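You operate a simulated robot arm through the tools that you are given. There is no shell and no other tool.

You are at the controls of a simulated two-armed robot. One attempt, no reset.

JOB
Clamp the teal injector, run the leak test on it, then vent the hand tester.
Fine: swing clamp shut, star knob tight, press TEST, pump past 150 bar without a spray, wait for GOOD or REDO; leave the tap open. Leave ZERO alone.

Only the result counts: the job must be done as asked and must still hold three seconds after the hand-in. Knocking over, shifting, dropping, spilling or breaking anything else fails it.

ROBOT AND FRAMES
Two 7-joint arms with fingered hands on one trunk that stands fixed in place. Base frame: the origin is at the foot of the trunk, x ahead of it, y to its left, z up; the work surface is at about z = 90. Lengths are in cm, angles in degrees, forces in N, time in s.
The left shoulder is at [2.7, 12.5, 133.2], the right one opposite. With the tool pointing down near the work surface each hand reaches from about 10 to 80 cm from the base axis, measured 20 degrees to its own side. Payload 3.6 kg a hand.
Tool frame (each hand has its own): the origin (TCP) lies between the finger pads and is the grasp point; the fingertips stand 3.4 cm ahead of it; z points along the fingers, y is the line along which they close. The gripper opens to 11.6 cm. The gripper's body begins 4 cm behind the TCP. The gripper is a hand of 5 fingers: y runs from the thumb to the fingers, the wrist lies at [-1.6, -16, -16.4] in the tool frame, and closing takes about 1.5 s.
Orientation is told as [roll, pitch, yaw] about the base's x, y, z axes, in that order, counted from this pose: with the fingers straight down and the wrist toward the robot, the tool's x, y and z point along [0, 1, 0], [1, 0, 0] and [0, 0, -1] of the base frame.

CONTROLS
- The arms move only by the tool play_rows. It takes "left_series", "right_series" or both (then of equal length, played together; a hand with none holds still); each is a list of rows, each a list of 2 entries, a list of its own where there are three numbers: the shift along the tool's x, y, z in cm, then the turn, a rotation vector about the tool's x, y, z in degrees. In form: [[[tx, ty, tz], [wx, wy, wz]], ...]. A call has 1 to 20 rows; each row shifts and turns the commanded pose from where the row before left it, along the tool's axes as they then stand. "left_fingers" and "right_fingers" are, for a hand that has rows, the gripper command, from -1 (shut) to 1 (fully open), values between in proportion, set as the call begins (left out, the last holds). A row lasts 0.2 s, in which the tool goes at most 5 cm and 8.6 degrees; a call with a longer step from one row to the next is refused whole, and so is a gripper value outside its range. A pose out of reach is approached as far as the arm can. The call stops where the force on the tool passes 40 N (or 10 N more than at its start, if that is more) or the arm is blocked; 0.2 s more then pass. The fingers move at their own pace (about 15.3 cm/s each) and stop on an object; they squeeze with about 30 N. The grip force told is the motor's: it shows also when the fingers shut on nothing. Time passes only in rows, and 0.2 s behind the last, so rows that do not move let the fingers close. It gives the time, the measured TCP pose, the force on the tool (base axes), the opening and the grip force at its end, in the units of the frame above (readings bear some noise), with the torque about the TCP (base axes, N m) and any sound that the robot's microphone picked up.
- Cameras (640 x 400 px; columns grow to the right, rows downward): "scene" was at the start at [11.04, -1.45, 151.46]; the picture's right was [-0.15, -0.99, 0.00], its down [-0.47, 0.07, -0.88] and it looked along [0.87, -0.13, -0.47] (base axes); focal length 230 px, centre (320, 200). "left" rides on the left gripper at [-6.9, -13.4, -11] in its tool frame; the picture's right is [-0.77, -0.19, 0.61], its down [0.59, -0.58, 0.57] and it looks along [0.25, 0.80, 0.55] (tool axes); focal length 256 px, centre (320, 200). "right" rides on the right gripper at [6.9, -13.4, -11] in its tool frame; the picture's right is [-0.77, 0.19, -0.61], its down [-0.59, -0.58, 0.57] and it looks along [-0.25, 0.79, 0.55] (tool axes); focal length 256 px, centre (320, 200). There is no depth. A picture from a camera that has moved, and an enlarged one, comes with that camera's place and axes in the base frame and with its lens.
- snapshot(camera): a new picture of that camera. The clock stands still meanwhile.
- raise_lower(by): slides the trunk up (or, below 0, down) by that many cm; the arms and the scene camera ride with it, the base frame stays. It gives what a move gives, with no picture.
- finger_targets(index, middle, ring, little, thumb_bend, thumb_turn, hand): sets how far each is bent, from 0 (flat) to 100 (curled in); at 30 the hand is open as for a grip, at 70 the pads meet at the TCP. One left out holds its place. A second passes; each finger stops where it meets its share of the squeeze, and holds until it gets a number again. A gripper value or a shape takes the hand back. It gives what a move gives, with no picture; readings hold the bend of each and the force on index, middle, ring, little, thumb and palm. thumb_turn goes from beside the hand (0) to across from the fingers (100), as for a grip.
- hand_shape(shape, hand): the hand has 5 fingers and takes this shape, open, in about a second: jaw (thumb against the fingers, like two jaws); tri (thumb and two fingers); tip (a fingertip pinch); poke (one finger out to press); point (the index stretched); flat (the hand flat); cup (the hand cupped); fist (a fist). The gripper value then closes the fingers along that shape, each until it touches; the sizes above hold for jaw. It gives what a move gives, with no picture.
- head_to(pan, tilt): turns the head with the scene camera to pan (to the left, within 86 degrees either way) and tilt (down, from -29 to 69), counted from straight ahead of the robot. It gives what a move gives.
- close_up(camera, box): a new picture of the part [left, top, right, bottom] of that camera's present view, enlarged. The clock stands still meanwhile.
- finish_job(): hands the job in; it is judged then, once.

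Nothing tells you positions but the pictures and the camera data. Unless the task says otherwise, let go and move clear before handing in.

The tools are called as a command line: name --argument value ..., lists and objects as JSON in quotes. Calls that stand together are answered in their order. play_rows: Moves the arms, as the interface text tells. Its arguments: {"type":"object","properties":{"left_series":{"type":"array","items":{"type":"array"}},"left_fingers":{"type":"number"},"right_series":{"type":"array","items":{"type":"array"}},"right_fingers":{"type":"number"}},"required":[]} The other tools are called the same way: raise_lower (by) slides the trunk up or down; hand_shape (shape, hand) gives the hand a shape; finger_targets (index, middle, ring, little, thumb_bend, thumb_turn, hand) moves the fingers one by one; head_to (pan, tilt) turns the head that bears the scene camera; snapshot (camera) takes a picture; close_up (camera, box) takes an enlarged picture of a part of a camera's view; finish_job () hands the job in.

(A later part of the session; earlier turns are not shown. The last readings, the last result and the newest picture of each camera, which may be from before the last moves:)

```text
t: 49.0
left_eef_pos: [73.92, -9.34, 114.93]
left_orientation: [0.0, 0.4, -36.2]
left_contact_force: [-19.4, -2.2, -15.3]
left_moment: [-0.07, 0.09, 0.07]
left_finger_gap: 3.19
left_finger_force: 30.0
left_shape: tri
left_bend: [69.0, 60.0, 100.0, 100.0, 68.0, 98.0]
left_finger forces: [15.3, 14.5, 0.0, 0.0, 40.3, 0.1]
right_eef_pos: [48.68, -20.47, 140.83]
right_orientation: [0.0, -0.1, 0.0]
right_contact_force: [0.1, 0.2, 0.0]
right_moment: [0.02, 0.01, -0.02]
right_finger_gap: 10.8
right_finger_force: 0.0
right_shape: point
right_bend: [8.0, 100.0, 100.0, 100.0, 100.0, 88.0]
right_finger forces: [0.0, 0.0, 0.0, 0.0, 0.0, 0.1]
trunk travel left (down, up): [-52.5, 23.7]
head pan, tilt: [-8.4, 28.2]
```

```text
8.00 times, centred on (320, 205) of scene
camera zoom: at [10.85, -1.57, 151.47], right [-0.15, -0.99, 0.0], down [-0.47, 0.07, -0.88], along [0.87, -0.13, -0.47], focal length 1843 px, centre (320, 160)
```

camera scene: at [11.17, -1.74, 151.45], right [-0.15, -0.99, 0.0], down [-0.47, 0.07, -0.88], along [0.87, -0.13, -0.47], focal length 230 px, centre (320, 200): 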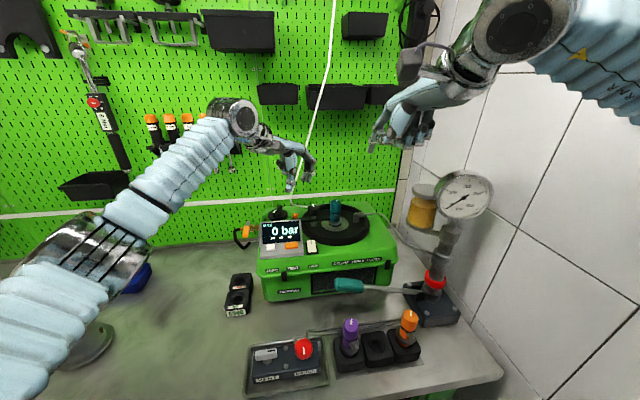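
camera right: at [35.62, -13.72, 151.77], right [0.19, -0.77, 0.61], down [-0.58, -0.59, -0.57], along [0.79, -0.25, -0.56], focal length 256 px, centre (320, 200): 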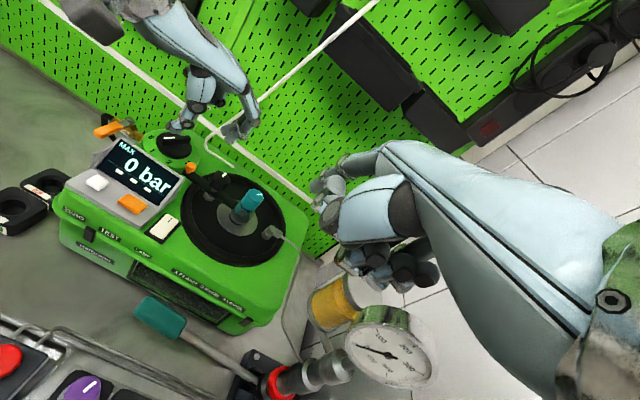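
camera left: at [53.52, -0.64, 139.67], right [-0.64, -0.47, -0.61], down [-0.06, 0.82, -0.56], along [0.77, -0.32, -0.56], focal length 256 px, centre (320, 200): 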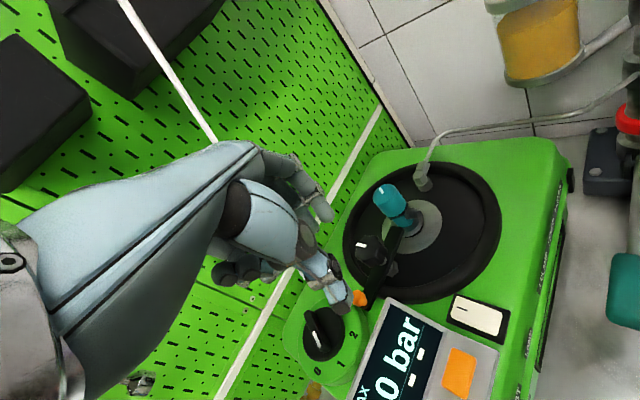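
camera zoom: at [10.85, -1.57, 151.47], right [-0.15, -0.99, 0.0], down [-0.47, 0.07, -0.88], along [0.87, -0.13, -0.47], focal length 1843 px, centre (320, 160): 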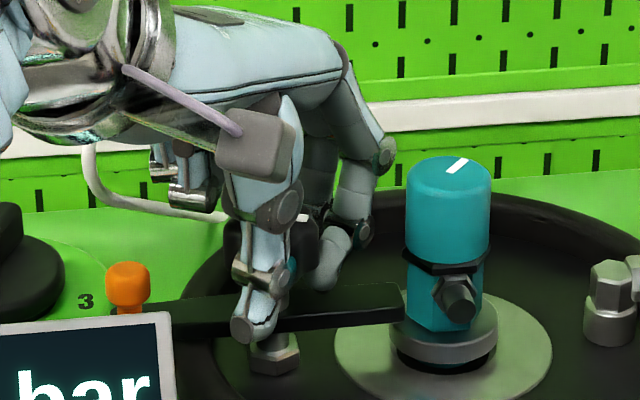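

I'll open and check whether the knob actually turned this time.

play_rows --left_series '[[[0, 0, 0], [0, 0, 0]], [[0, 0, 0], [0, 0, 0]], [[0, 0, 0], [0, 0, 0]], [[0, 0, 0], [0, 0, 0]]]' --left_fingers 0.2

close_up --camera "left" --box '[260, 160, 400, 320]'

close_up --camera "scene" --box '[290, 180, 350, 230]'

close_up --camera "right" --box '[180, 130, 260, 210]'

```text
t: 50.0
left_eef_pos: [74.15, -9.04, 114.99]
left_orientation: [0.0, -0.1, -36.0]
left_contact_force: [-0.8, 0.2, 0.2]
left_moment: [-0.01, 0.02, -0.01]
left_finger_gap: 6.91
left_finger_force: 0.1
left_shape: tri
left_bend: [41.0, 41.0, 98.0, 98.0, 60.0, 99.0]
left_finger forces: [0.0, 0.0, 0.0, 0.0, 0.0, 0.1]
right_eef_pos: [48.91, -20.42, 140.79]
right_orientation: [0.0, 0.1, 0.0]
right_contact_force: [0.3, -0.2, -0.5]
right_moment: [0.02, 0.02, -0.04]
right_finger_gap: 10.8
right_finger_force: 0.0
right_shape: point
right_bend: [8.0, 100.0, 100.0, 100.0, 100.0, 88.0]
right_finger forces: [0.0, 0.0, 0.0, 0.0, 0.0, 0.0]
trunk travel left (down, up): [-52.5, 23.7]
head pan, tilt: [-8.4, 28.2]
```

```text
2.50 times, centred on (330, 240) of left
camera zoom: at [59.33, -6.86, 125.99], right [-0.6, -0.51, -0.61], down [-0.12, 0.82, -0.57], along [0.79, -0.27, -0.55], focal length 640 px, centre (295, 100)
```

zoom: 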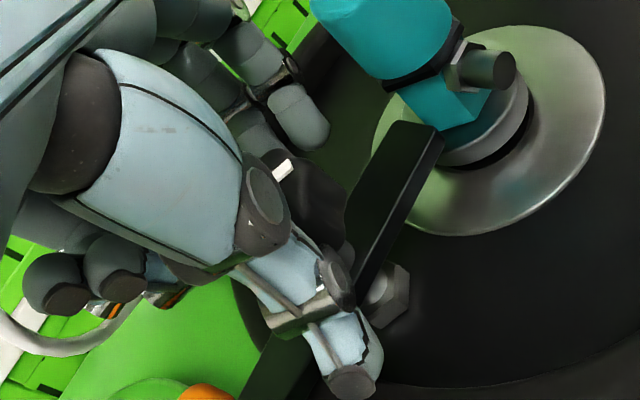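

```text
8.00 times, centred on (320, 205) of scene
camera zoom: at [11.12, -1.48, 151.46], right [-0.15, -0.99, 0.0], down [-0.47, 0.07, -0.88], along [0.87, -0.13, -0.47], focal length 1843 px, centre (320, 160)
```

zoom: 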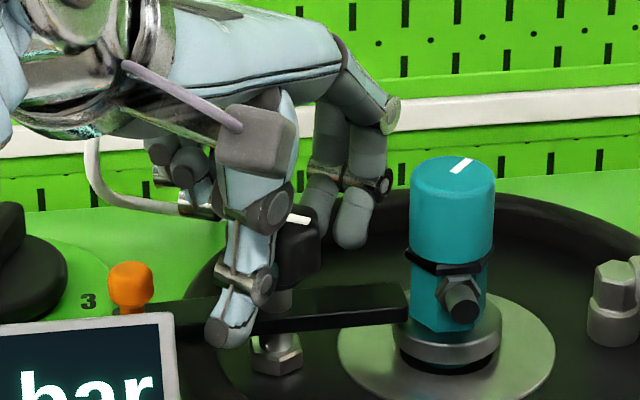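

```text
5.00 times, centred on (220, 170) of right
camera zoom: at [35.58, -13.43, 151.81], right [0.19, -0.77, 0.61], down [-0.58, -0.59, -0.56], along [0.79, -0.25, -0.55], focal length 1280 px, centre (820, 350)
```

zoom: 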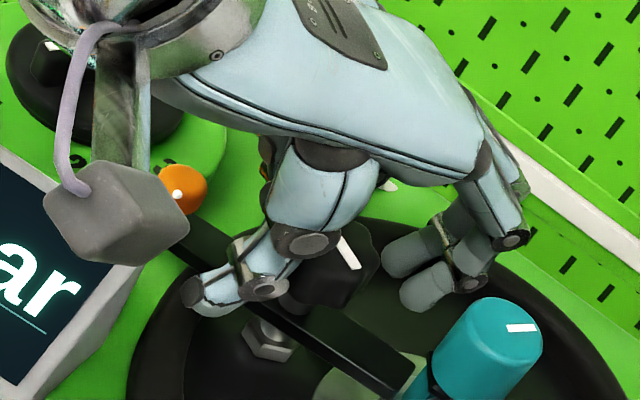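

The mark has moved about 75° clockwise in total, so the knob turned without slipping. I'll continue with more strokes.

play_rows --left_series '[[[0, 0, 0], [0, 0, -6]], [[0, 0, 0], [0, 0, -6]], [[0, 0, 0], [0, 0, -6]], [[0, 0, 0], [0, 0, -6]], [[0, 0, 0], [0, 0, -6]], [[0, 0, 0], [0, 0, -6]], [[0, 0, 0], [0, 0, 0]]]'

play_rows --left_series '[[[0, 0, 0], [0, 0, 0]], [[0, 0, 0], [0, 0, 0]], [[0, 0, 0], [0, 0, 0]], [[0, 0, 0], [0, 0, 0]], [[0, 0, 0], [0, 0, 0]], [[0, 0, 0], [0, 0, 0]], [[0, 0, 0], [0, 0, 6]], [[0, 0, 0], [0, 0, 6]], [[0, 0, 0], [0, 0, 6]], [[0, 0, 0], [0, 0, 6]], [[0, 0, 0], [0, 0, 6]], [[0, 0, 0], [0, 0, 6]], [[0, 0, 0], [0, 0, 0]]]' --left_fingers -1

play_rows --left_series '[[[0, 0, 0], [0, 0, 0]], [[0, 0, 0], [0, 0, 0]], [[0, 0, 0], [0, 0, 0]], [[0, 0, 0], [0, 0, 0]]]' --left_fingers 0.2

close_up --camera "scene" --box '[290, 180, 350, 230]'

close_up --camera "left" --box '[260, 160, 400, 320]'

```text
t: 51.6
left_eef_pos: [74.23, -9.2, 114.98]
left_orientation: [0.0, -0.1, 0.1]
left_contact_force: [0.0, -0.5, -0.2]
left_moment: [-0.01, 0.0, 0.0]
left_finger_gap: 6.9
left_finger_force: 0.1
left_shape: tri
left_bend: [41.0, 41.0, 98.0, 98.0, 60.0, 99.0]
left_finger forces: [0.1, 0.1, 0.0, 0.0, 0.0, 0.0]
right_eef_pos: [49.0, -20.54, 140.6]
right_orientation: [0.0, 0.0, 0.1]
right_contact_force: [-0.6, 1.2, -0.3]
right_moment: [0.03, -0.02, 0.0]
right_finger_gap: 10.78
right_finger_force: 0.0
right_shape: point
right_bend: [8.0, 100.0, 100.0, 100.0, 100.0, 88.0]
right_finger forces: [0.1, 0.0, 0.0, 0.1, 0.0, 0.1]
trunk travel left (down, up): [-52.5, 23.7]
head pan, tilt: [-8.4, 28.2]
```

```text
t: 54.4
left_eef_pos: [73.77, -9.33, 114.63]
left_orientation: [0.0, 0.5, -36.2]
left_contact_force: [-26.2, -4.1, -21.1]
left_moment: [0.31, -0.31, 0.55]
left_finger_gap: 1.68
left_finger_force: 30.1
left_shape: tri
left_bend: [70.0, 70.0, 100.0, 100.0, 70.0, 93.0]
left_finger forces: [15.7, 30.2, 0.1, 0.0, 58.9, 0.0]
right_eef_pos: [48.63, -20.49, 140.71]
right_orientation: [0.1, -0.2, -0.1]
right_contact_force: [-0.2, -0.4, -0.6]
right_moment: [-0.01, 0.02, -0.01]
right_finger_gap: 10.79
right_finger_force: 0.1
right_shape: point
right_bend: [8.0, 100.0, 100.0, 100.0, 100.0, 88.0]
right_finger forces: [0.0, 0.1, 0.0, 0.1, 0.1, 0.0]
trunk travel left (down, up): [-52.5, 23.7]
head pan, tilt: [-8.4, 28.2]
```

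```text
t: 55.4
left_eef_pos: [74.22, -9.1, 114.88]
left_orientation: [0.0, 0.0, -36.0]
left_contact_force: [-0.4, 0.8, 0.2]
left_moment: [-0.01, 0.04, -0.01]
left_finger_gap: 6.96
left_finger_force: 0.1
left_shape: tri
left_bend: [41.0, 41.0, 98.0, 98.0, 60.0, 99.0]
left_finger forces: [0.0, 0.1, 0.1, 0.0, 0.1, 0.0]
right_eef_pos: [48.83, -20.57, 140.69]
right_orientation: [-0.1, 0.0, -0.1]
right_contact_force: [1.0, 1.4, 0.3]
right_moment: [0.01, 0.01, -0.02]
right_finger_gap: 10.81
right_finger_force: 0.2
right_shape: point
right_bend: [8.0, 100.0, 100.0, 100.0, 100.0, 88.0]
right_finger forces: [0.0, 0.0, 0.0, 0.1, 0.0, 0.1]
trunk travel left (down, up): [-52.5, 23.7]
head pan, tilt: [-8.4, 28.2]
```

```text
8.00 times, centred on (320, 205) of scene
camera zoom: at [11.1, -1.54, 151.46], right [-0.15, -0.99, 0.0], down [-0.47, 0.07, -0.88], along [0.87, -0.13, -0.47], focal length 1843 px, centre (320, 160)
```

zoom: 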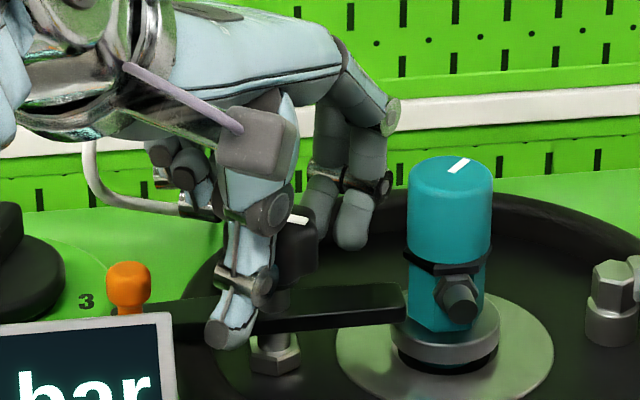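

```text
2.50 times, centred on (330, 240) of left
camera zoom: at [59.38, -6.97, 125.88], right [-0.6, -0.51, -0.61], down [-0.12, 0.82, -0.56], along [0.79, -0.27, -0.55], focal length 640 px, centre (295, 100)
```

zoom: 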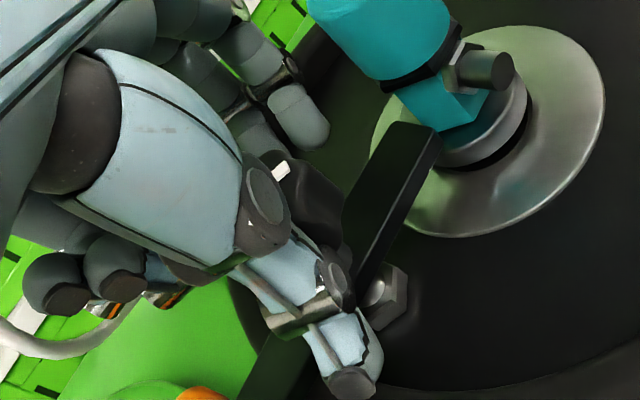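

On stroke 3 the torque jumped to 0.55 N·m and the mark barely moved, which suggests the knob is tight. I'll verify with a fresh grip, turning in small increments.

play_rows --left_series '[[[0, 0, 0], [0, 0, -6]], [[0, 0, 0], [0, 0, -6]], [[0, 0, 0], [0, 0, -6]], [[0, 0, 0], [0, 0, -6]], [[0, 0, 0], [0, 0, -6]], [[0, 0, 0], [0, 0, 0]]]'

play_rows --left_series '[[[0, 0, 0], [0, 0, 0]], [[0, 0, 0], [0, 0, 0]], [[0, 0, 0], [0, 0, 0]], [[0, 0, 0], [0, 0, 0]], [[0, 0, 0], [0, 0, 0]], [[0, 0, 0], [0, 0, 0]], [[0, 0, 0], [0, 0, 0]]]' --left_fingers -1

play_rows --left_series '[[[0, 0, 0], [0, 0, 6]], [[0, 0, 0], [0, 0, 0]]]'

play_rows --left_series '[[[0, 0, 0], [0, 0, 6]], [[0, 0, 0], [0, 0, 0]]]'

close_up --camera "left" --box '[260, 160, 400, 320]'

```text
t: 56.8
left_eef_pos: [74.16, -9.2, 115.0]
left_orientation: [0.0, 0.0, -6.0]
left_contact_force: [0.8, 0.5, 0.3]
left_moment: [-0.05, -0.01, -0.02]
left_finger_gap: 6.94
left_finger_force: 0.0
left_shape: tri
left_bend: [41.0, 41.0, 98.0, 98.0, 60.0, 99.0]
left_finger forces: [0.0, 0.1, 0.1, 0.0, 0.0, 0.0]
right_eef_pos: [48.88, -20.45, 140.64]
right_orientation: [0.1, 0.0, -0.1]
right_contact_force: [-0.2, 0.1, 0.3]
right_moment: [0.02, -0.01, 0.0]
right_finger_gap: 10.8
right_finger_force: 0.1
right_shape: point
right_bend: [8.0, 100.0, 100.0, 100.0, 100.0, 88.0]
right_finger forces: [0.1, 0.0, 0.0, 0.0, 0.0, 0.0]
trunk travel left (down, up): [-52.5, 23.7]
head pan, tilt: [-8.4, 28.2]
```

```text
t: 58.4
left_eef_pos: [74.08, -9.29, 114.86]
left_orientation: [-0.1, 0.3, -6.0]
left_contact_force: [-17.0, 0.0, -17.2]
left_moment: [-0.03, 0.13, 0.09]
left_finger_gap: 2.95
left_finger_force: 30.5
left_shape: tri
left_bend: [69.0, 64.0, 100.0, 100.0, 68.0, 100.0]
left_finger forces: [14.8, 15.9, 0.0, 0.0, 42.1, 0.0]
right_eef_pos: [48.84, -20.6, 140.64]
right_orientation: [0.0, 0.0, -0.1]
right_contact_force: [-0.6, -0.6, -0.1]
right_moment: [0.02, 0.0, -0.01]
right_finger_gap: 10.79
right_finger_force: 0.0
right_shape: point
right_bend: [8.0, 100.0, 100.0, 100.0, 100.0, 88.0]
right_finger forces: [0.0, 0.0, 0.0, 0.0, 0.0, 0.1]
trunk travel left (down, up): [-52.5, 23.7]
head pan, tilt: [-8.4, 28.2]
```

```text
t: 59.0
left_eef_pos: [74.17, -9.22, 114.86]
left_orientation: [0.1, 0.3, -12.0]
left_contact_force: [-17.2, 0.0, -18.6]
left_moment: [0.07, 0.07, 0.23]
left_finger_gap: 2.95
left_finger_force: 30.1
left_shape: tri
left_bend: [69.0, 64.0, 100.0, 100.0, 68.0, 98.0]
left_finger forces: [15.0, 16.9, 0.0, 0.0, 43.2, 0.1]
right_eef_pos: [48.81, -20.5, 140.64]
right_orientation: [0.0, 0.0, 0.0]
right_contact_force: [-1.7, -0.6, 0.4]
right_moment: [0.02, 0.0, -0.03]
right_finger_gap: 10.75
right_finger_force: 0.0
right_shape: point
right_bend: [8.0, 100.0, 100.0, 100.0, 100.0, 88.0]
right_finger forces: [0.0, 0.1, 0.0, 0.0, 0.1, 0.1]
trunk travel left (down, up): [-52.5, 23.7]
head pan, tilt: [-8.4, 28.2]
```

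```text
t: 59.6
left_eef_pos: [74.08, -9.25, 114.75]
left_orientation: [0.2, 0.3, -18.0]
left_contact_force: [-13.3, -0.7, -20.1]
left_moment: [0.18, 0.08, 0.45]
left_finger_gap: 2.91
left_finger_force: 29.3
left_shape: tri
left_bend: [68.0, 65.0, 100.0, 100.0, 68.0, 97.0]
left_finger forces: [14.4, 18.8, 0.0, 0.0, 41.3, 0.0]
right_eef_pos: [48.88, -20.55, 140.59]
right_orientation: [-0.1, 0.0, -0.1]
right_contact_force: [0.2, 0.1, 0.2]
right_moment: [0.01, -0.01, 0.0]
right_finger_gap: 10.77
right_finger_force: 0.1
right_shape: point
right_bend: [8.0, 100.0, 100.0, 100.0, 100.0, 88.0]
right_finger forces: [0.0, 0.1, 0.0, 0.0, 0.1, 0.0]
trunk travel left (down, up): [-52.5, 23.7]
head pan, tilt: [-8.4, 28.2]
```

```text
2.50 times, centred on (330, 240) of left
camera zoom: at [59.3, -11.69, 125.86], right [-0.42, -0.67, -0.61], down [-0.37, 0.74, -0.56], along [0.83, -0.01, -0.56], focal length 640 px, centre (295, 100)
```

zoom: 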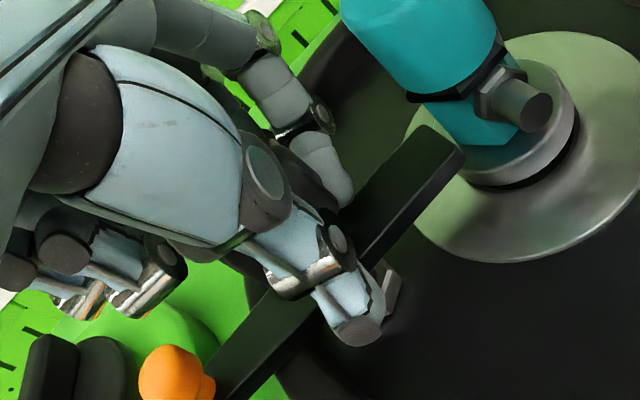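

Torque climbs steadily (0.09, 0.23, 0.45 N·m) while the knob stays fixed, so it's tight. A small final twist, then I'll release and lift clear.

play_rows --left_series '[[[0, 0, 0], [0, 0, 5]], [[0, 0, 0], [0, 0, 0]]]'

play_rows --left_series '[[[0, 0, 0], [0, 0, 0]], [[0, 0, 0], [0, 0, 0]], [[0, 0, 0], [0, 0, 0]], [[0, 0, 0], [0, 0, 0]], [[0, 0, -2], [0, 0, 0]], [[0, 0, -3], [0, 0, 0]], [[0, 0, -3], [0, 0, 0]], [[0, -3, -3], [0, 0, 0]], [[0, -4, -1], [0, 0, 0]], [[0, -4, -1], [0, 0, 0]], [[0, -4, 0], [0, 0, 0]], [[0, 0, 0], [0, 0, 0]]]' --left_fingers 0.25

close_up --camera "scene" --box '[290, 185, 370, 235]'

close_up --camera "right" --box '[160, 120, 300, 240]'

snapshot --camera "left"

```text
t: 60.2
left_eef_pos: [74.05, -9.25, 114.72]
left_orientation: [0.1, 0.4, -23.0]
left_contact_force: [-16.1, 0.2, -18.8]
left_moment: [0.24, 0.16, 0.41]
left_finger_gap: 2.77
left_finger_force: 29.9
left_shape: tri
left_bend: [69.0, 66.0, 100.0, 100.0, 69.0, 96.0]
left_finger forces: [12.5, 19.0, 0.0, 0.0, 40.2, 0.1]
right_eef_pos: [48.9, -20.56, 140.72]
right_orientation: [-0.1, 0.0, 0.0]
right_contact_force: [-0.3, -0.1, -0.4]
right_moment: [-0.03, 0.0, -0.03]
right_finger_gap: 10.78
right_finger_force: 0.0
right_shape: point
right_bend: [8.0, 100.0, 100.0, 100.0, 100.0, 88.0]
right_finger forces: [0.0, 0.0, 0.0, 0.0, 0.1, 0.1]
trunk travel left (down, up): [-52.5, 23.7]
head pan, tilt: [-8.4, 28.2]
```

```text
t: 62.8
left_eef_pos: [60.01, -3.6, 127.68]
left_orientation: [0.1, 0.1, -23.0]
left_contact_force: [-0.3, 0.3, -0.2]
left_moment: [-0.01, 0.01, 0.0]
left_finger_gap: 7.23
left_finger_force: 0.1
left_shape: tri
left_bend: [40.0, 40.0, 98.0, 98.0, 59.0, 99.0]
left_finger forces: [0.1, 0.1, 0.0, 0.1, 0.0, 0.0]
right_eef_pos: [48.97, -20.49, 140.64]
right_orientation: [0.0, 0.0, -0.1]
right_contact_force: [-0.1, 0.2, 0.3]
right_moment: [-0.01, 0.02, 0.0]
right_finger_gap: 10.81
right_finger_force: 0.1
right_shape: point
right_bend: [8.0, 100.0, 100.0, 100.0, 100.0, 88.0]
right_finger forces: [0.0, 0.1, 0.0, 0.0, 0.0, 0.0]
trunk travel left (down, up): [-52.5, 23.7]
head pan, tilt: [-8.4, 28.2]
```

```text
8.00 times, centred on (330, 210) of scene
camera zoom: at [11.11, -1.57, 151.46], right [-0.15, -0.99, 0.0], down [-0.47, 0.07, -0.88], along [0.87, -0.13, -0.47], focal length 1843 px, centre (240, 120)
```

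zoom: 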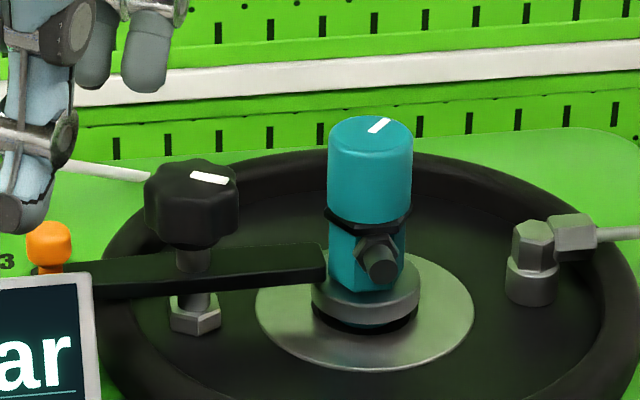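

```text
3.33 times, centred on (230, 180) of right
camera zoom: at [35.57, -13.52, 151.8], right [0.19, -0.77, 0.61], down [-0.58, -0.59, -0.57], along [0.79, -0.25, -0.55], focal length 853 px, centre (620, 267)
```

zoom: 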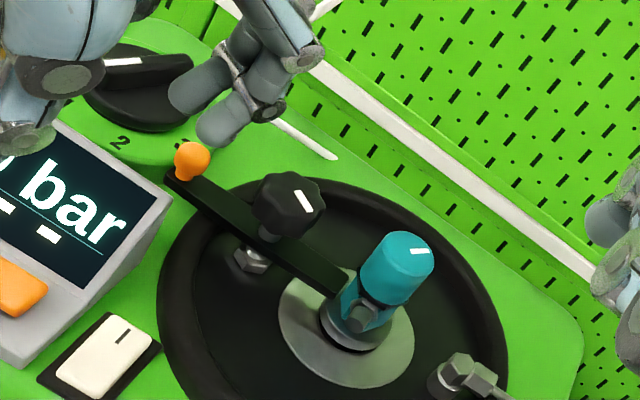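

```text
taken
camera left: at [45.06, -4.63, 138.86], right [-0.47, -0.63, -0.61], down [-0.3, 0.77, -0.56], along [0.83, -0.08, -0.56], focal length 256 px, centre (320, 200)
```

left: 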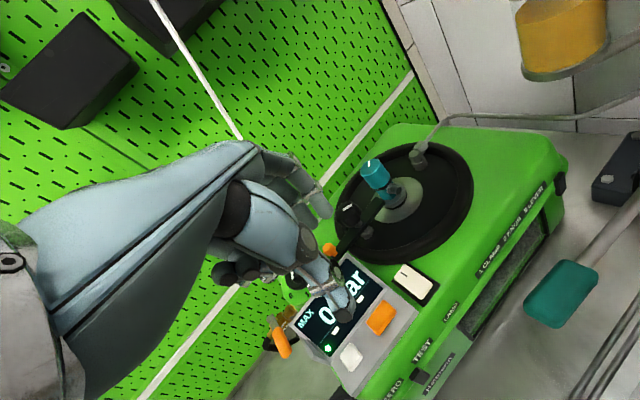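

The knob's mark now points right, about 95° clockwise from the start, and the clamp sits on the flange. The display seems to show a green dot, so I'll zoom in on it.

close_up --camera "left" --box '[280, 240, 440, 380]'

close_up --camera "scene" --box '[255, 210, 325, 260]'

close_up --camera "right" --box '[80, 130, 220, 250]'

```text
2.86 times, centred on (360, 310) of left
camera zoom: at [45.06, -4.63, 138.86], right [-0.47, -0.63, -0.61], down [-0.3, 0.77, -0.56], along [0.83, -0.08, -0.56], focal length 731 px, centre (206, -114)
```

zoom: 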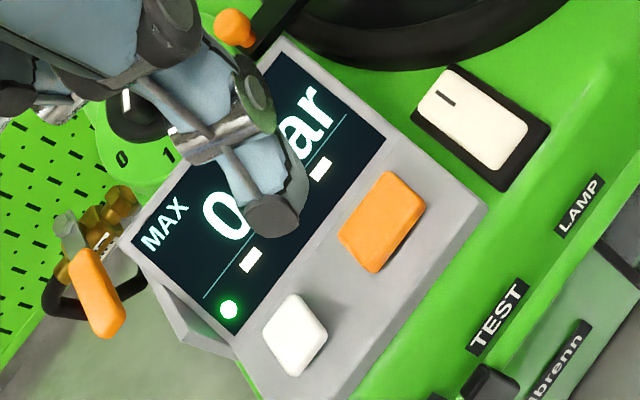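

```text
8.00 times, centred on (290, 235) of scene
camera zoom: at [11.11, -1.57, 151.46], right [-0.15, -0.99, 0.0], down [-0.47, 0.07, -0.88], along [0.87, -0.13, -0.47], focal length 1843 px, centre (560, -80)
```

zoom: 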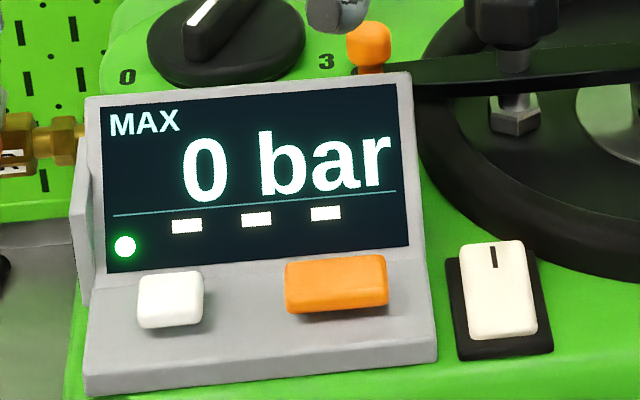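

```text
3.33 times, centred on (150, 190) of right
camera zoom: at [35.57, -13.52, 151.8], right [0.19, -0.77, 0.61], down [-0.58, -0.59, -0.57], along [0.79, -0.25, -0.55], focal length 853 px, centre (887, 233)
```

zoom: 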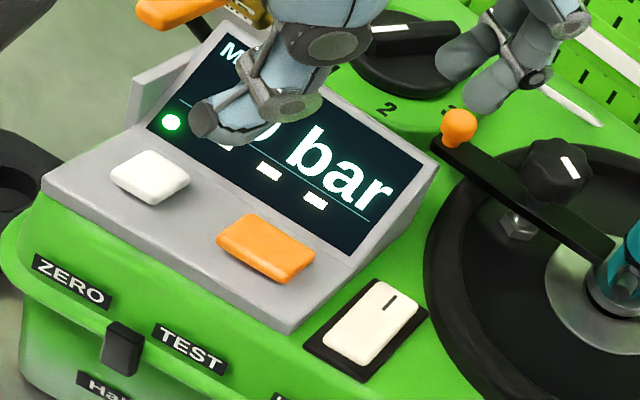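

The green LED is lit, so the tester recognises the clamp as secured. Next I'll look closely at the pump lever and the valve block to plan the pumping.

close_up --camera "right" --box '[100, 250, 440, 400]'

close_up --camera "left" --box '[500, 120, 640, 400]'

close_up --camera "scene" --box '[330, 260, 470, 370]'

```text
1.88 times, centred on (270, 325) of right
camera zoom: at [35.57, -13.52, 151.8], right [0.19, -0.77, 0.61], down [-0.58, -0.59, -0.57], along [0.79, -0.25, -0.55], focal length 482 px, centre (414, -35)
```

zoom: 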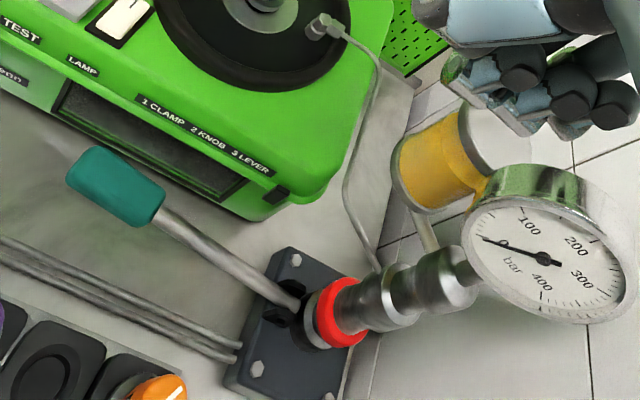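

```text
1.43 times, centred on (570, 260) of left
camera zoom: at [45.06, -4.63, 138.86], right [-0.47, -0.63, -0.61], down [-0.3, 0.77, -0.56], along [0.83, -0.08, -0.56], focal length 366 px, centre (-37, 114)
```

zoom: 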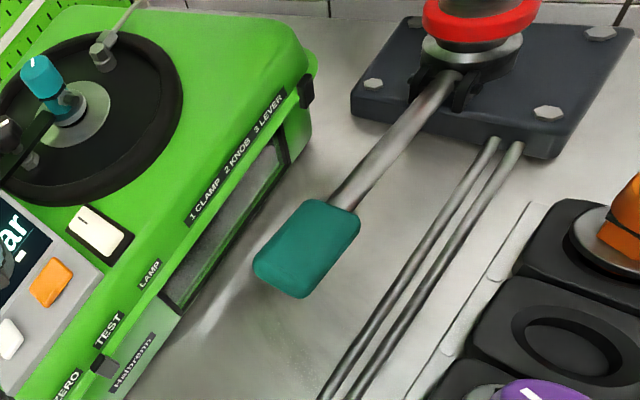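

```text
3.64 times, centred on (400, 315) of scene
camera zoom: at [11.11, -1.57, 151.46], right [-0.15, -0.99, 0.0], down [-0.47, 0.07, -0.88], along [0.87, -0.13, -0.47], focal length 838 px, centre (29, -218)
```

zoom: 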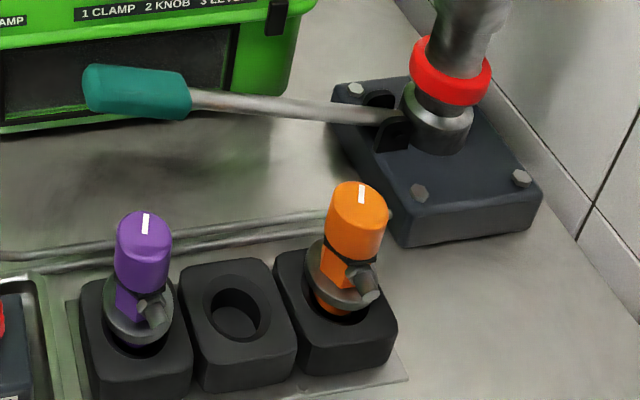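

Plan: the left hand, in point shape tilted 30°, will press TEST. The right hand, in poke shape yawed +45° to clear the tester rim and injector rack, will push the lever handle, which is centred at about (52, −15, 103.6). I'll set the shapes and bring both into position.

hand_shape --shape "point" --hand "left"

hand_shape --shape "poke" --hand "right"

play_rows --left_series '[[[0, 0, 0], [0, 0, -7.67]], [[0, 0, 0], [0, 0, -7.67]], [[0, 0, 0], [0, 0, -7.66]], [[0, 0, 0], [7.5, 0, 0]], [[0, 0, 0], [7.5, 0, 0]], [[0, 0, 0], [7.5, 0, 0]], [[0, 0, 0], [7.5, 0, 0]], [[1.22, -0.51, 2.45], [0, 0, 0]], [[1.22, -0.51, 2.45], [0, 0, 0]], [[1.21, -0.51, 2.45], [0, 0, 0]], [[0, 0, 0], [0, 0, 0]], [[0, 0, 0], [0, 0, 0]], [[0, 0, 0], [0, 0, 0]]]' --right_series '[[[0, 0, 0], [0, 0, -7.5]], [[0, 0, 0], [0, 0, -7.5]], [[0, 0, 0], [0, 0, -7.5]], [[0, 0, 0], [0, 0, -7.5]], [[0, 0, 0], [0, 0, -7.5]], [[0, 0, 0], [0, 0, -7.5]], [[0.21, 0.76, 3.8], [0, 0, 0]], [[0.21, 0.76, 3.8], [0, 0, 0]], [[0.21, 0.76, 3.8], [0, 0, 0]], [[0.21, 0.76, 3.8], [0, 0, 0]], [[0.21, 0.76, 3.8], [0, 0, 0]], [[0.21, 0.76, 3.8], [0, 0, 0]], [[0.21, 0.76, 3.0], [0, 0, 0]]]'

snapshot --camera "scene"

snapshot --camera "right"

snapshot --camera "left"

```text
t: 63.7
left_eef_pos: [59.95, -3.44, 127.99]
left_orientation: [0.0, 0.0, -23.0]
left_contact_force: [0.4, -0.4, -0.3]
left_moment: [0.01, -0.01, 0.03]
left_finger_gap: 10.81
left_finger_force: 0.0
left_shape: point
left_bend: [8.0, 100.0, 100.0, 100.0, 100.0, 88.0]
left_finger forces: [0.1, 0.0, 0.0, 0.0, 0.1, 0.1]
right_eef_pos: [48.95, -20.35, 140.66]
right_orientation: [0.0, 0.0, 0.0]
right_contact_force: [0.6, -0.2, 0.4]
right_moment: [0.0, 0.01, 0.05]
right_finger_gap: 10.81
right_finger_force: 0.0
right_shape: point
right_bend: [8.0, 100.0, 100.0, 100.0, 100.0, 88.0]
right_finger forces: [0.1, 0.1, 0.0, 0.0, 0.0, 0.0]
trunk travel left (down, up): [-52.5, 23.7]
head pan, tilt: [-8.4, 28.2]
```

```text
t: 64.6
left_eef_pos: [60.03, -3.42, 127.93]
left_orientation: [0.0, 0.0, -23.0]
left_contact_force: [0.6, -0.3, -0.4]
left_moment: [0.01, -0.03, 0.0]
left_finger_gap: 10.81
left_finger_force: 0.0
left_shape: point
left_bend: [8.0, 100.0, 100.0, 100.0, 100.0, 88.0]
left_finger forces: [0.0, 0.0, 0.0, 0.0, 0.0, 0.1]
right_eef_pos: [48.82, -20.42, 140.63]
right_orientation: [0.0, 0.0, 0.0]
right_contact_force: [-0.6, -0.8, 1.7]
right_moment: [-0.01, 0.0, -0.03]
right_finger_gap: 0.0
right_finger_force: 0.0
right_shape: poke
right_bend: [70.0, 70.0, 98.0, 98.0, 0.0, 100.0]
right_finger forces: [0.0, 0.0, 0.0, 0.0, 0.0, 0.0]
trunk travel left (down, up): [-52.5, 23.7]
head pan, tilt: [-8.4, 28.2]
```

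```text
t: 67.4
left_eef_pos: [55.48, 0.37, 122.29]
left_orientation: [0.0, 30.0, 0.0]
left_contact_force: [-0.3, -0.1, -0.6]
left_moment: [-0.03, -0.01, 0.01]
left_finger_gap: 10.8
left_finger_force: 0.0
left_shape: point
left_bend: [8.0, 100.0, 100.0, 100.0, 100.0, 88.0]
left_finger forces: [0.0, 0.0, 0.0, 0.1, 0.1, 0.1]
right_eef_pos: [52.17, -16.0, 114.85]
right_orientation: [0.0, -0.1, 37.5]
right_contact_force: [-0.4, -0.5, 0.1]
right_moment: [0.01, 0.02, -0.04]
right_finger_gap: 0.0
right_finger_force: 0.0
right_shape: poke
right_bend: [70.0, 70.0, 98.0, 98.0, 0.0, 100.0]
right_finger forces: [0.0, 0.0, 0.1, 0.1, 0.0, 0.0]
right hand out of reach, approached as far as the arm can: row 6
trunk travel left (down, up): [-52.5, 23.7]
head pan, tilt: [-8.4, 28.2]
```

```text
taken
camera scene: at [11.07, -1.43, 151.46], right [-0.15, -0.99, 0.0], down [-0.47, 0.07, -0.88], along [0.87, -0.13, -0.47], focal length 230 px, centre (320, 200)
```

scene: 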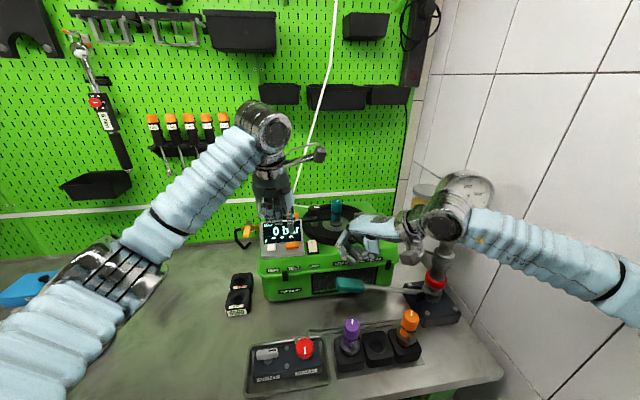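

```text
taken
camera right: at [37.23, -18.61, 125.98], right [0.62, -0.5, 0.61], down [-0.1, -0.82, -0.57], along [0.78, 0.29, -0.55], focal length 256 px, centre (320, 200)
```

right: 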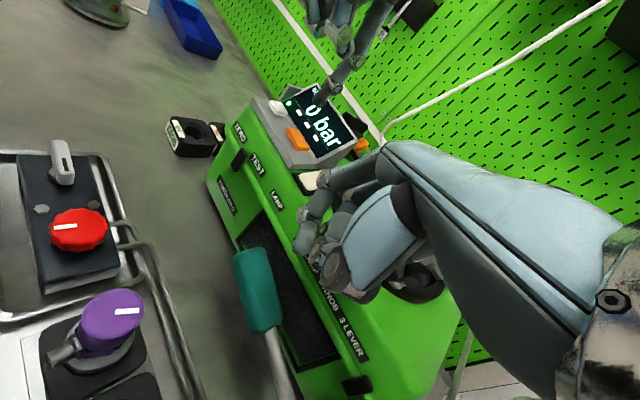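

```text
taken
camera left: at [49.35, -6.43, 138.55], right [-0.47, -0.77, -0.44], down [-0.78, 0.59, -0.2], along [0.41, 0.25, -0.88], focal length 256 px, centre (320, 200)
```

left: 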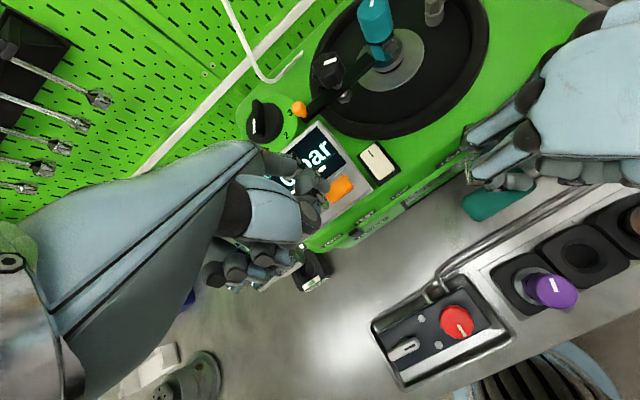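

Both hands are roughly in place, with right yaw limited to 37.5°. I'll zoom in to check the left fingertip over TEST and the right fingertips over the handle.

close_up --camera "scene" --box '[250, 180, 330, 260]'

close_up --camera "left" --box '[260, 130, 400, 260]'

close_up --camera "scene" --box '[320, 200, 460, 310]'

close_up --camera "left" --box '[440, 40, 640, 260]'

close_up --camera "right" --box '[200, 140, 420, 350]'

```text
5.00 times, centred on (290, 220) of scene
camera zoom: at [11.07, -1.43, 151.46], right [-0.15, -0.99, 0.0], down [-0.47, 0.07, -0.88], along [0.87, -0.13, -0.47], focal length 1152 px, centre (470, 100)
```

zoom: 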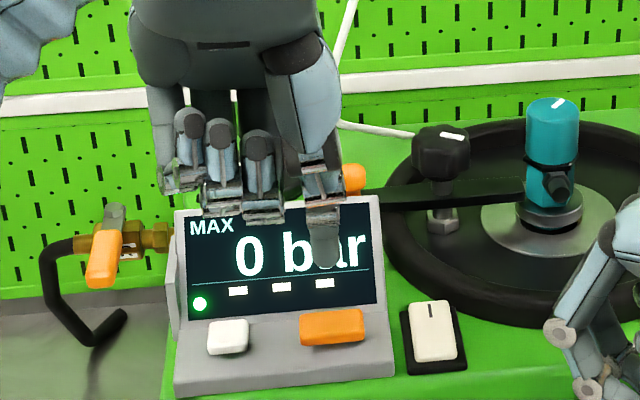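

```text
3.08 times, centred on (330, 195) of left
camera zoom: at [49.35, -6.43, 138.55], right [-0.47, -0.77, -0.44], down [-0.78, 0.59, -0.2], along [0.41, 0.25, -0.88], focal length 788 px, centre (289, 215)
```

zoom: 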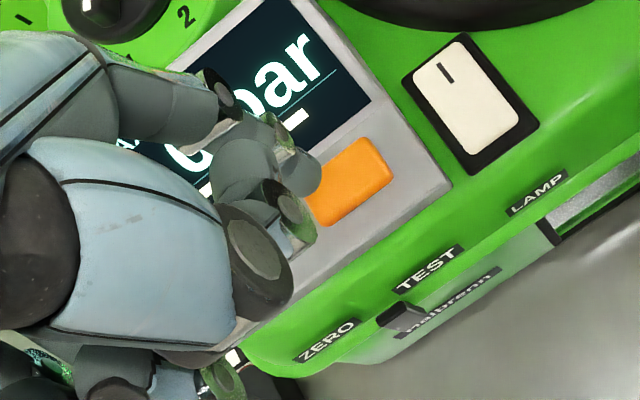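

```text
3.64 times, centred on (390, 255) of scene
camera zoom: at [11.07, -1.43, 151.46], right [-0.15, -0.99, 0.0], down [-0.47, 0.07, -0.88], along [0.87, -0.13, -0.47], focal length 838 px, centre (66, 0)
```

zoom: 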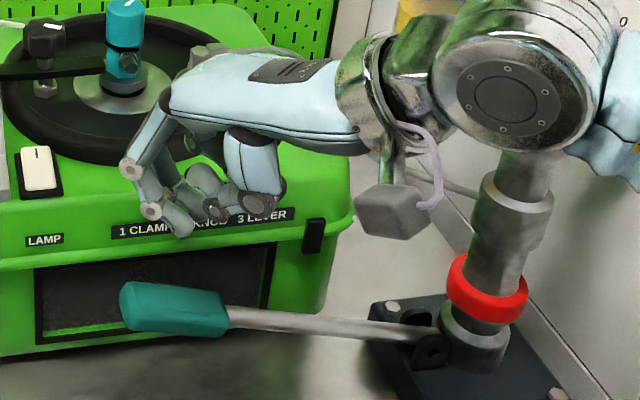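

```text
1.82 times, centred on (540, 150) of left
camera zoom: at [49.35, -6.43, 138.55], right [-0.47, -0.77, -0.44], down [-0.78, 0.59, -0.2], along [0.41, 0.25, -0.88], focal length 465 px, centre (-80, 291)
```

zoom: 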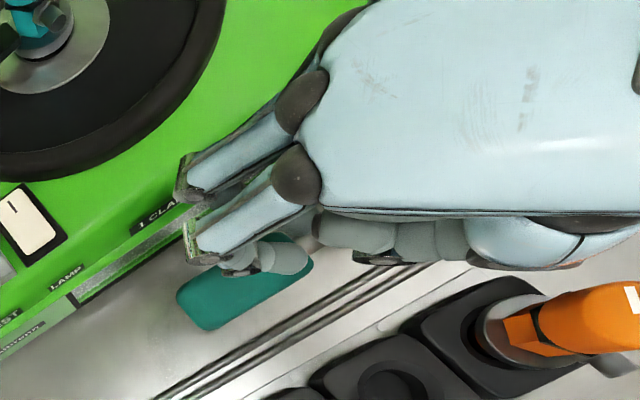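

```text
1.90 times, centred on (310, 245) of right
camera zoom: at [37.23, -18.61, 125.98], right [0.62, -0.5, 0.61], down [-0.1, -0.82, -0.57], along [0.78, 0.29, -0.55], focal length 488 px, centre (339, 114)
```

zoom: 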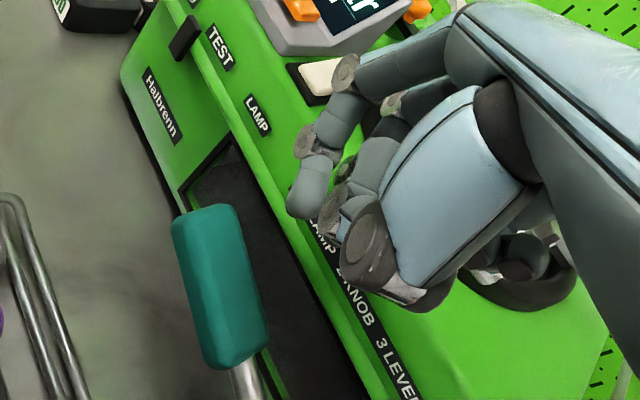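

The TEST fingertip needs about 0.7 cm more in +x. I'll shift it and lower partway, and lower the right hand to just above the lever handle.

play_rows --left_series '[[[0, 0.606, -0.35], [0, 0, 0]], [[0, 0.5, 0.866], [0, 0, 0]], [[0, 0.5, 0.866], [0, 0, 0]], [[0, 0, 0], [0, 0, 0]], [[0, 0, 0], [0, 0, 0]]]' --right_series '[[[0.18, -0.24, 1.3], [0, 0, 0]], [[0, 0, 1.3], [0, 0, 0]], [[0, 0, 1.3], [0, 0, 0]], [[0, 0, 1.0], [0, 0, 0]], [[0, 0, 0], [0, 0, 0]]]'

close_up --camera "scene" --box '[250, 180, 330, 260]'

close_up --camera "left" --box '[260, 130, 400, 260]'

close_up --camera "scene" --box '[320, 200, 460, 310]'

close_up --camera "right" --box '[200, 140, 420, 350]'

```text
t: 68.6
left_eef_pos: [55.94, 0.34, 120.45]
left_orientation: [0.0, 30.0, 0.0]
left_contact_force: [1.1, -0.6, -0.1]
left_moment: [-0.03, 0.02, 0.0]
left_finger_gap: 10.79
left_finger_force: 0.1
left_shape: point
left_bend: [8.0, 100.0, 100.0, 100.0, 100.0, 88.0]
left_finger forces: [0.1, 0.0, 0.0, 0.0, 0.0, 0.0]
right_eef_pos: [51.87, -15.92, 109.83]
right_orientation: [0.1, 0.0, 37.5]
right_contact_force: [-0.2, 0.9, 0.5]
right_moment: [0.01, -0.01, -0.04]
right_finger_gap: 0.0
right_finger_force: 0.0
right_shape: poke
right_bend: [70.0, 70.0, 98.0, 98.0, 0.0, 100.0]
right_finger forces: [0.0, 0.1, 0.0, 0.1, 0.0, 0.1]
trunk travel left (down, up): [-52.5, 23.7]
head pan, tilt: [-8.4, 28.2]
```

```text
5.00 times, centred on (290, 220) of scene
camera zoom: at [11.05, -1.48, 151.46], right [-0.15, -0.99, 0.0], down [-0.47, 0.07, -0.88], along [0.87, -0.13, -0.47], focal length 1152 px, centre (470, 100)
```

zoom: 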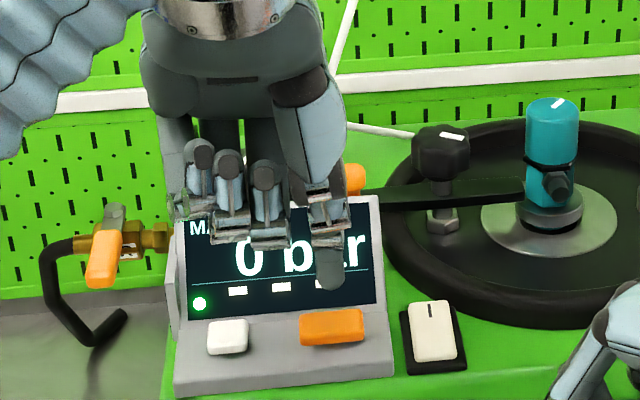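

```text
3.08 times, centred on (330, 195) of left
camera zoom: at [49.87, -6.61, 136.7], right [-0.47, -0.77, -0.44], down [-0.78, 0.59, -0.2], along [0.41, 0.25, -0.88], focal length 788 px, centre (289, 215)
```

zoom: 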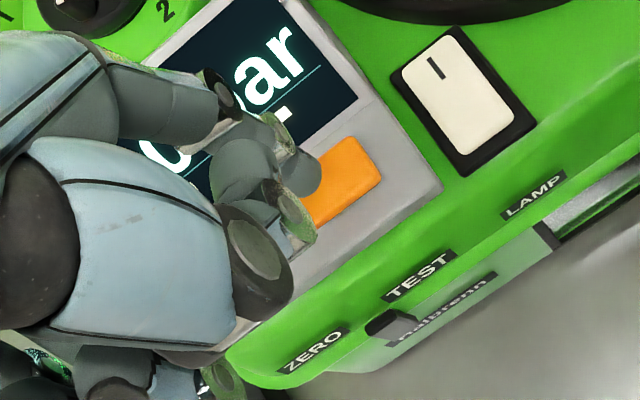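

```text
3.64 times, centred on (390, 255) of scene
camera zoom: at [11.05, -1.48, 151.46], right [-0.15, -0.99, 0.0], down [-0.47, 0.07, -0.88], along [0.87, -0.13, -0.47], focal length 838 px, centre (66, 0)
```

zoom: 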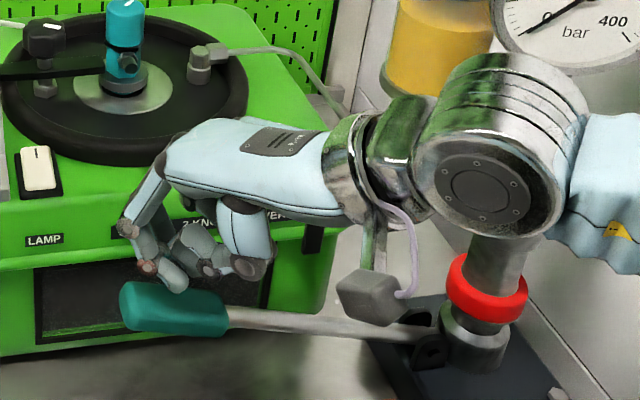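

```text
1.90 times, centred on (310, 245) of right
camera zoom: at [37.04, -18.56, 121.04], right [0.62, -0.5, 0.61], down [-0.1, -0.82, -0.57], along [0.78, 0.29, -0.55], focal length 488 px, centre (339, 114)
```

zoom: 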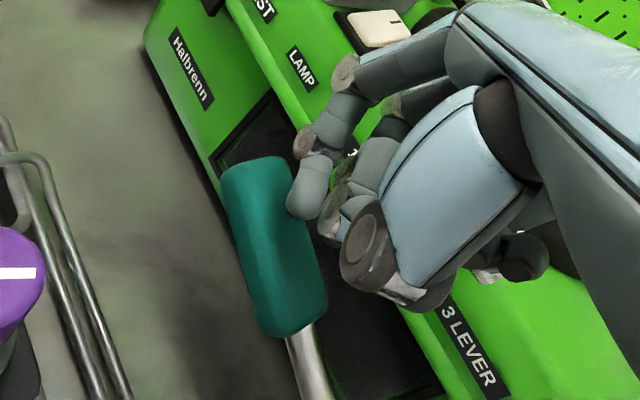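

The left tip is at about (61.15, −1.15, 113.6), directly above TEST. I'll press down gently while nudging the right fingertips onto the handle's centreline.

play_rows --left_series '[[[0, 0.45, 0.78], [0, 0, 0]], [[0, 0.45, 0.78], [0, 0, 0]], [[0, 0.125, 0.217], [0, 0, 0]], [[0, 0.125, 0.217], [0, 0, 0]], [[0, 0, 0], [0, 0, 0]]]' --right_series '[[[0.18, -0.24, 0], [0, 0, 0]], [[0.18, -0.24, 0], [0, 0, 0]], [[0, 0, 0], [0, 0, 0]], [[0, 0, 0], [0, 0, 0]], [[0, 0, 0], [0, 0, 0]]]'

close_up --camera "scene" --box '[250, 190, 330, 260]'

close_up --camera "right" --box '[200, 60, 420, 350]'

```text
t: 69.8
left_eef_pos: [55.97, 0.29, 117.96]
left_orientation: [0.0, 30.0, 0.0]
left_contact_force: [-0.8, -0.5, 0.7]
left_moment: [0.01, 0.0, 0.0]
left_finger_gap: 10.79
left_finger_force: 0.0
left_shape: point
left_bend: [8.0, 100.0, 100.0, 100.0, 100.0, 88.0]
left_finger forces: [0.0, 0.1, 0.0, 0.0, 0.0, 0.0]
right_eef_pos: [51.3, -16.15, 109.92]
right_orientation: [-0.1, 0.0, 37.5]
right_contact_force: [-0.9, 0.0, 0.0]
right_moment: [0.01, -0.01, -0.01]
right_finger_gap: 0.01
right_finger_force: 0.2
right_shape: poke
right_bend: [70.0, 70.0, 98.0, 98.0, 0.0, 100.0]
right_finger forces: [0.1, 0.0, 0.0, 0.1, 0.1, 0.0]
trunk travel left (down, up): [-52.5, 23.7]
head pan, tilt: [-8.4, 28.2]
```

```text
5.71 times, centred on (290, 225) of scene
camera zoom: at [11.05, -1.5, 151.46], right [-0.15, -0.99, 0.0], down [-0.47, 0.07, -0.88], along [0.87, -0.13, -0.47], focal length 1316 px, centre (491, 57)
```

zoom: 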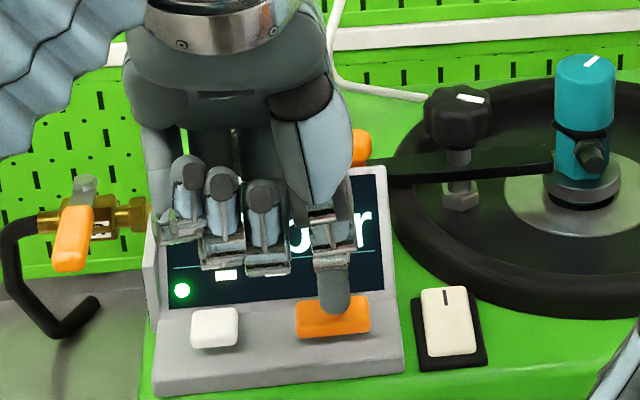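

```text
1.38 times, centred on (310, 205) of right
camera zoom: at [36.43, -18.69, 121.03], right [0.62, -0.5, 0.61], down [-0.1, -0.82, -0.57], along [0.78, 0.29, -0.55], focal length 353 px, centre (334, 193)
```

zoom: 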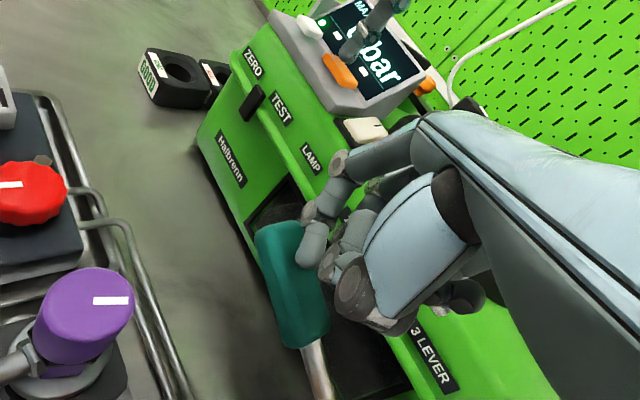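

The tip is just at the button surface but slightly toward its back edge. I'll shift it 0.3 cm toward the robot and press.

play_rows --left_series '[[[0, -0.26, 0.15], [0, 0, 0]], [[0, 0.125, 0.217], [0, 0, 0]], [[0, 0.125, 0.217], [0, 0, 0]], [[0, 0.125, 0.217], [0, 0, 0]], [[0, 0, 0], [0, 0, 0]]]'

close_up --camera "scene" --box '[250, 190, 330, 260]'

```text
t: 71.0
left_eef_pos: [55.64, 0.23, 117.22]
left_orientation: [0.1, 30.0, 0.1]
left_contact_force: [0.5, 0.6, 0.5]
left_moment: [-0.01, -0.03, 0.0]
left_finger_gap: 0.0
left_finger_force: 0.1
left_shape: point
left_bend: [8.0, 100.0, 100.0, 100.0, 100.0, 88.0]
left_finger forces: [0.8, 0.0, 0.0, 0.0, 0.0, 0.1]
right_eef_pos: [51.14, -16.15, 109.92]
right_orientation: [-0.1, 0.0, 37.5]
right_contact_force: [0.3, 0.5, 0.4]
right_moment: [0.0, 0.0, -0.01]
right_finger_gap: 0.0
right_finger_force: 0.1
right_shape: poke
right_bend: [70.0, 70.0, 98.0, 98.0, 0.0, 100.0]
right_finger forces: [0.1, 0.0, 0.0, 0.0, 0.0, 0.1]
trunk travel left (down, up): [-52.5, 23.7]
head pan, tilt: [-8.4, 28.2]
```

```text
5.71 times, centred on (290, 225) of scene
camera zoom: at [11.05, -1.5, 151.46], right [-0.15, -0.99, 0.0], down [-0.47, 0.07, -0.88], along [0.87, -0.13, -0.47], focal length 1316 px, centre (491, 57)
```

zoom: 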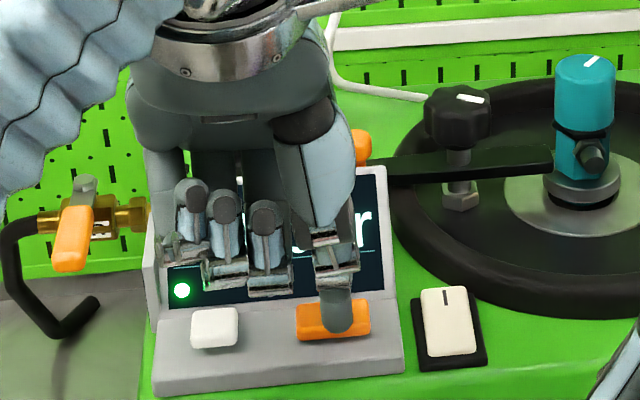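

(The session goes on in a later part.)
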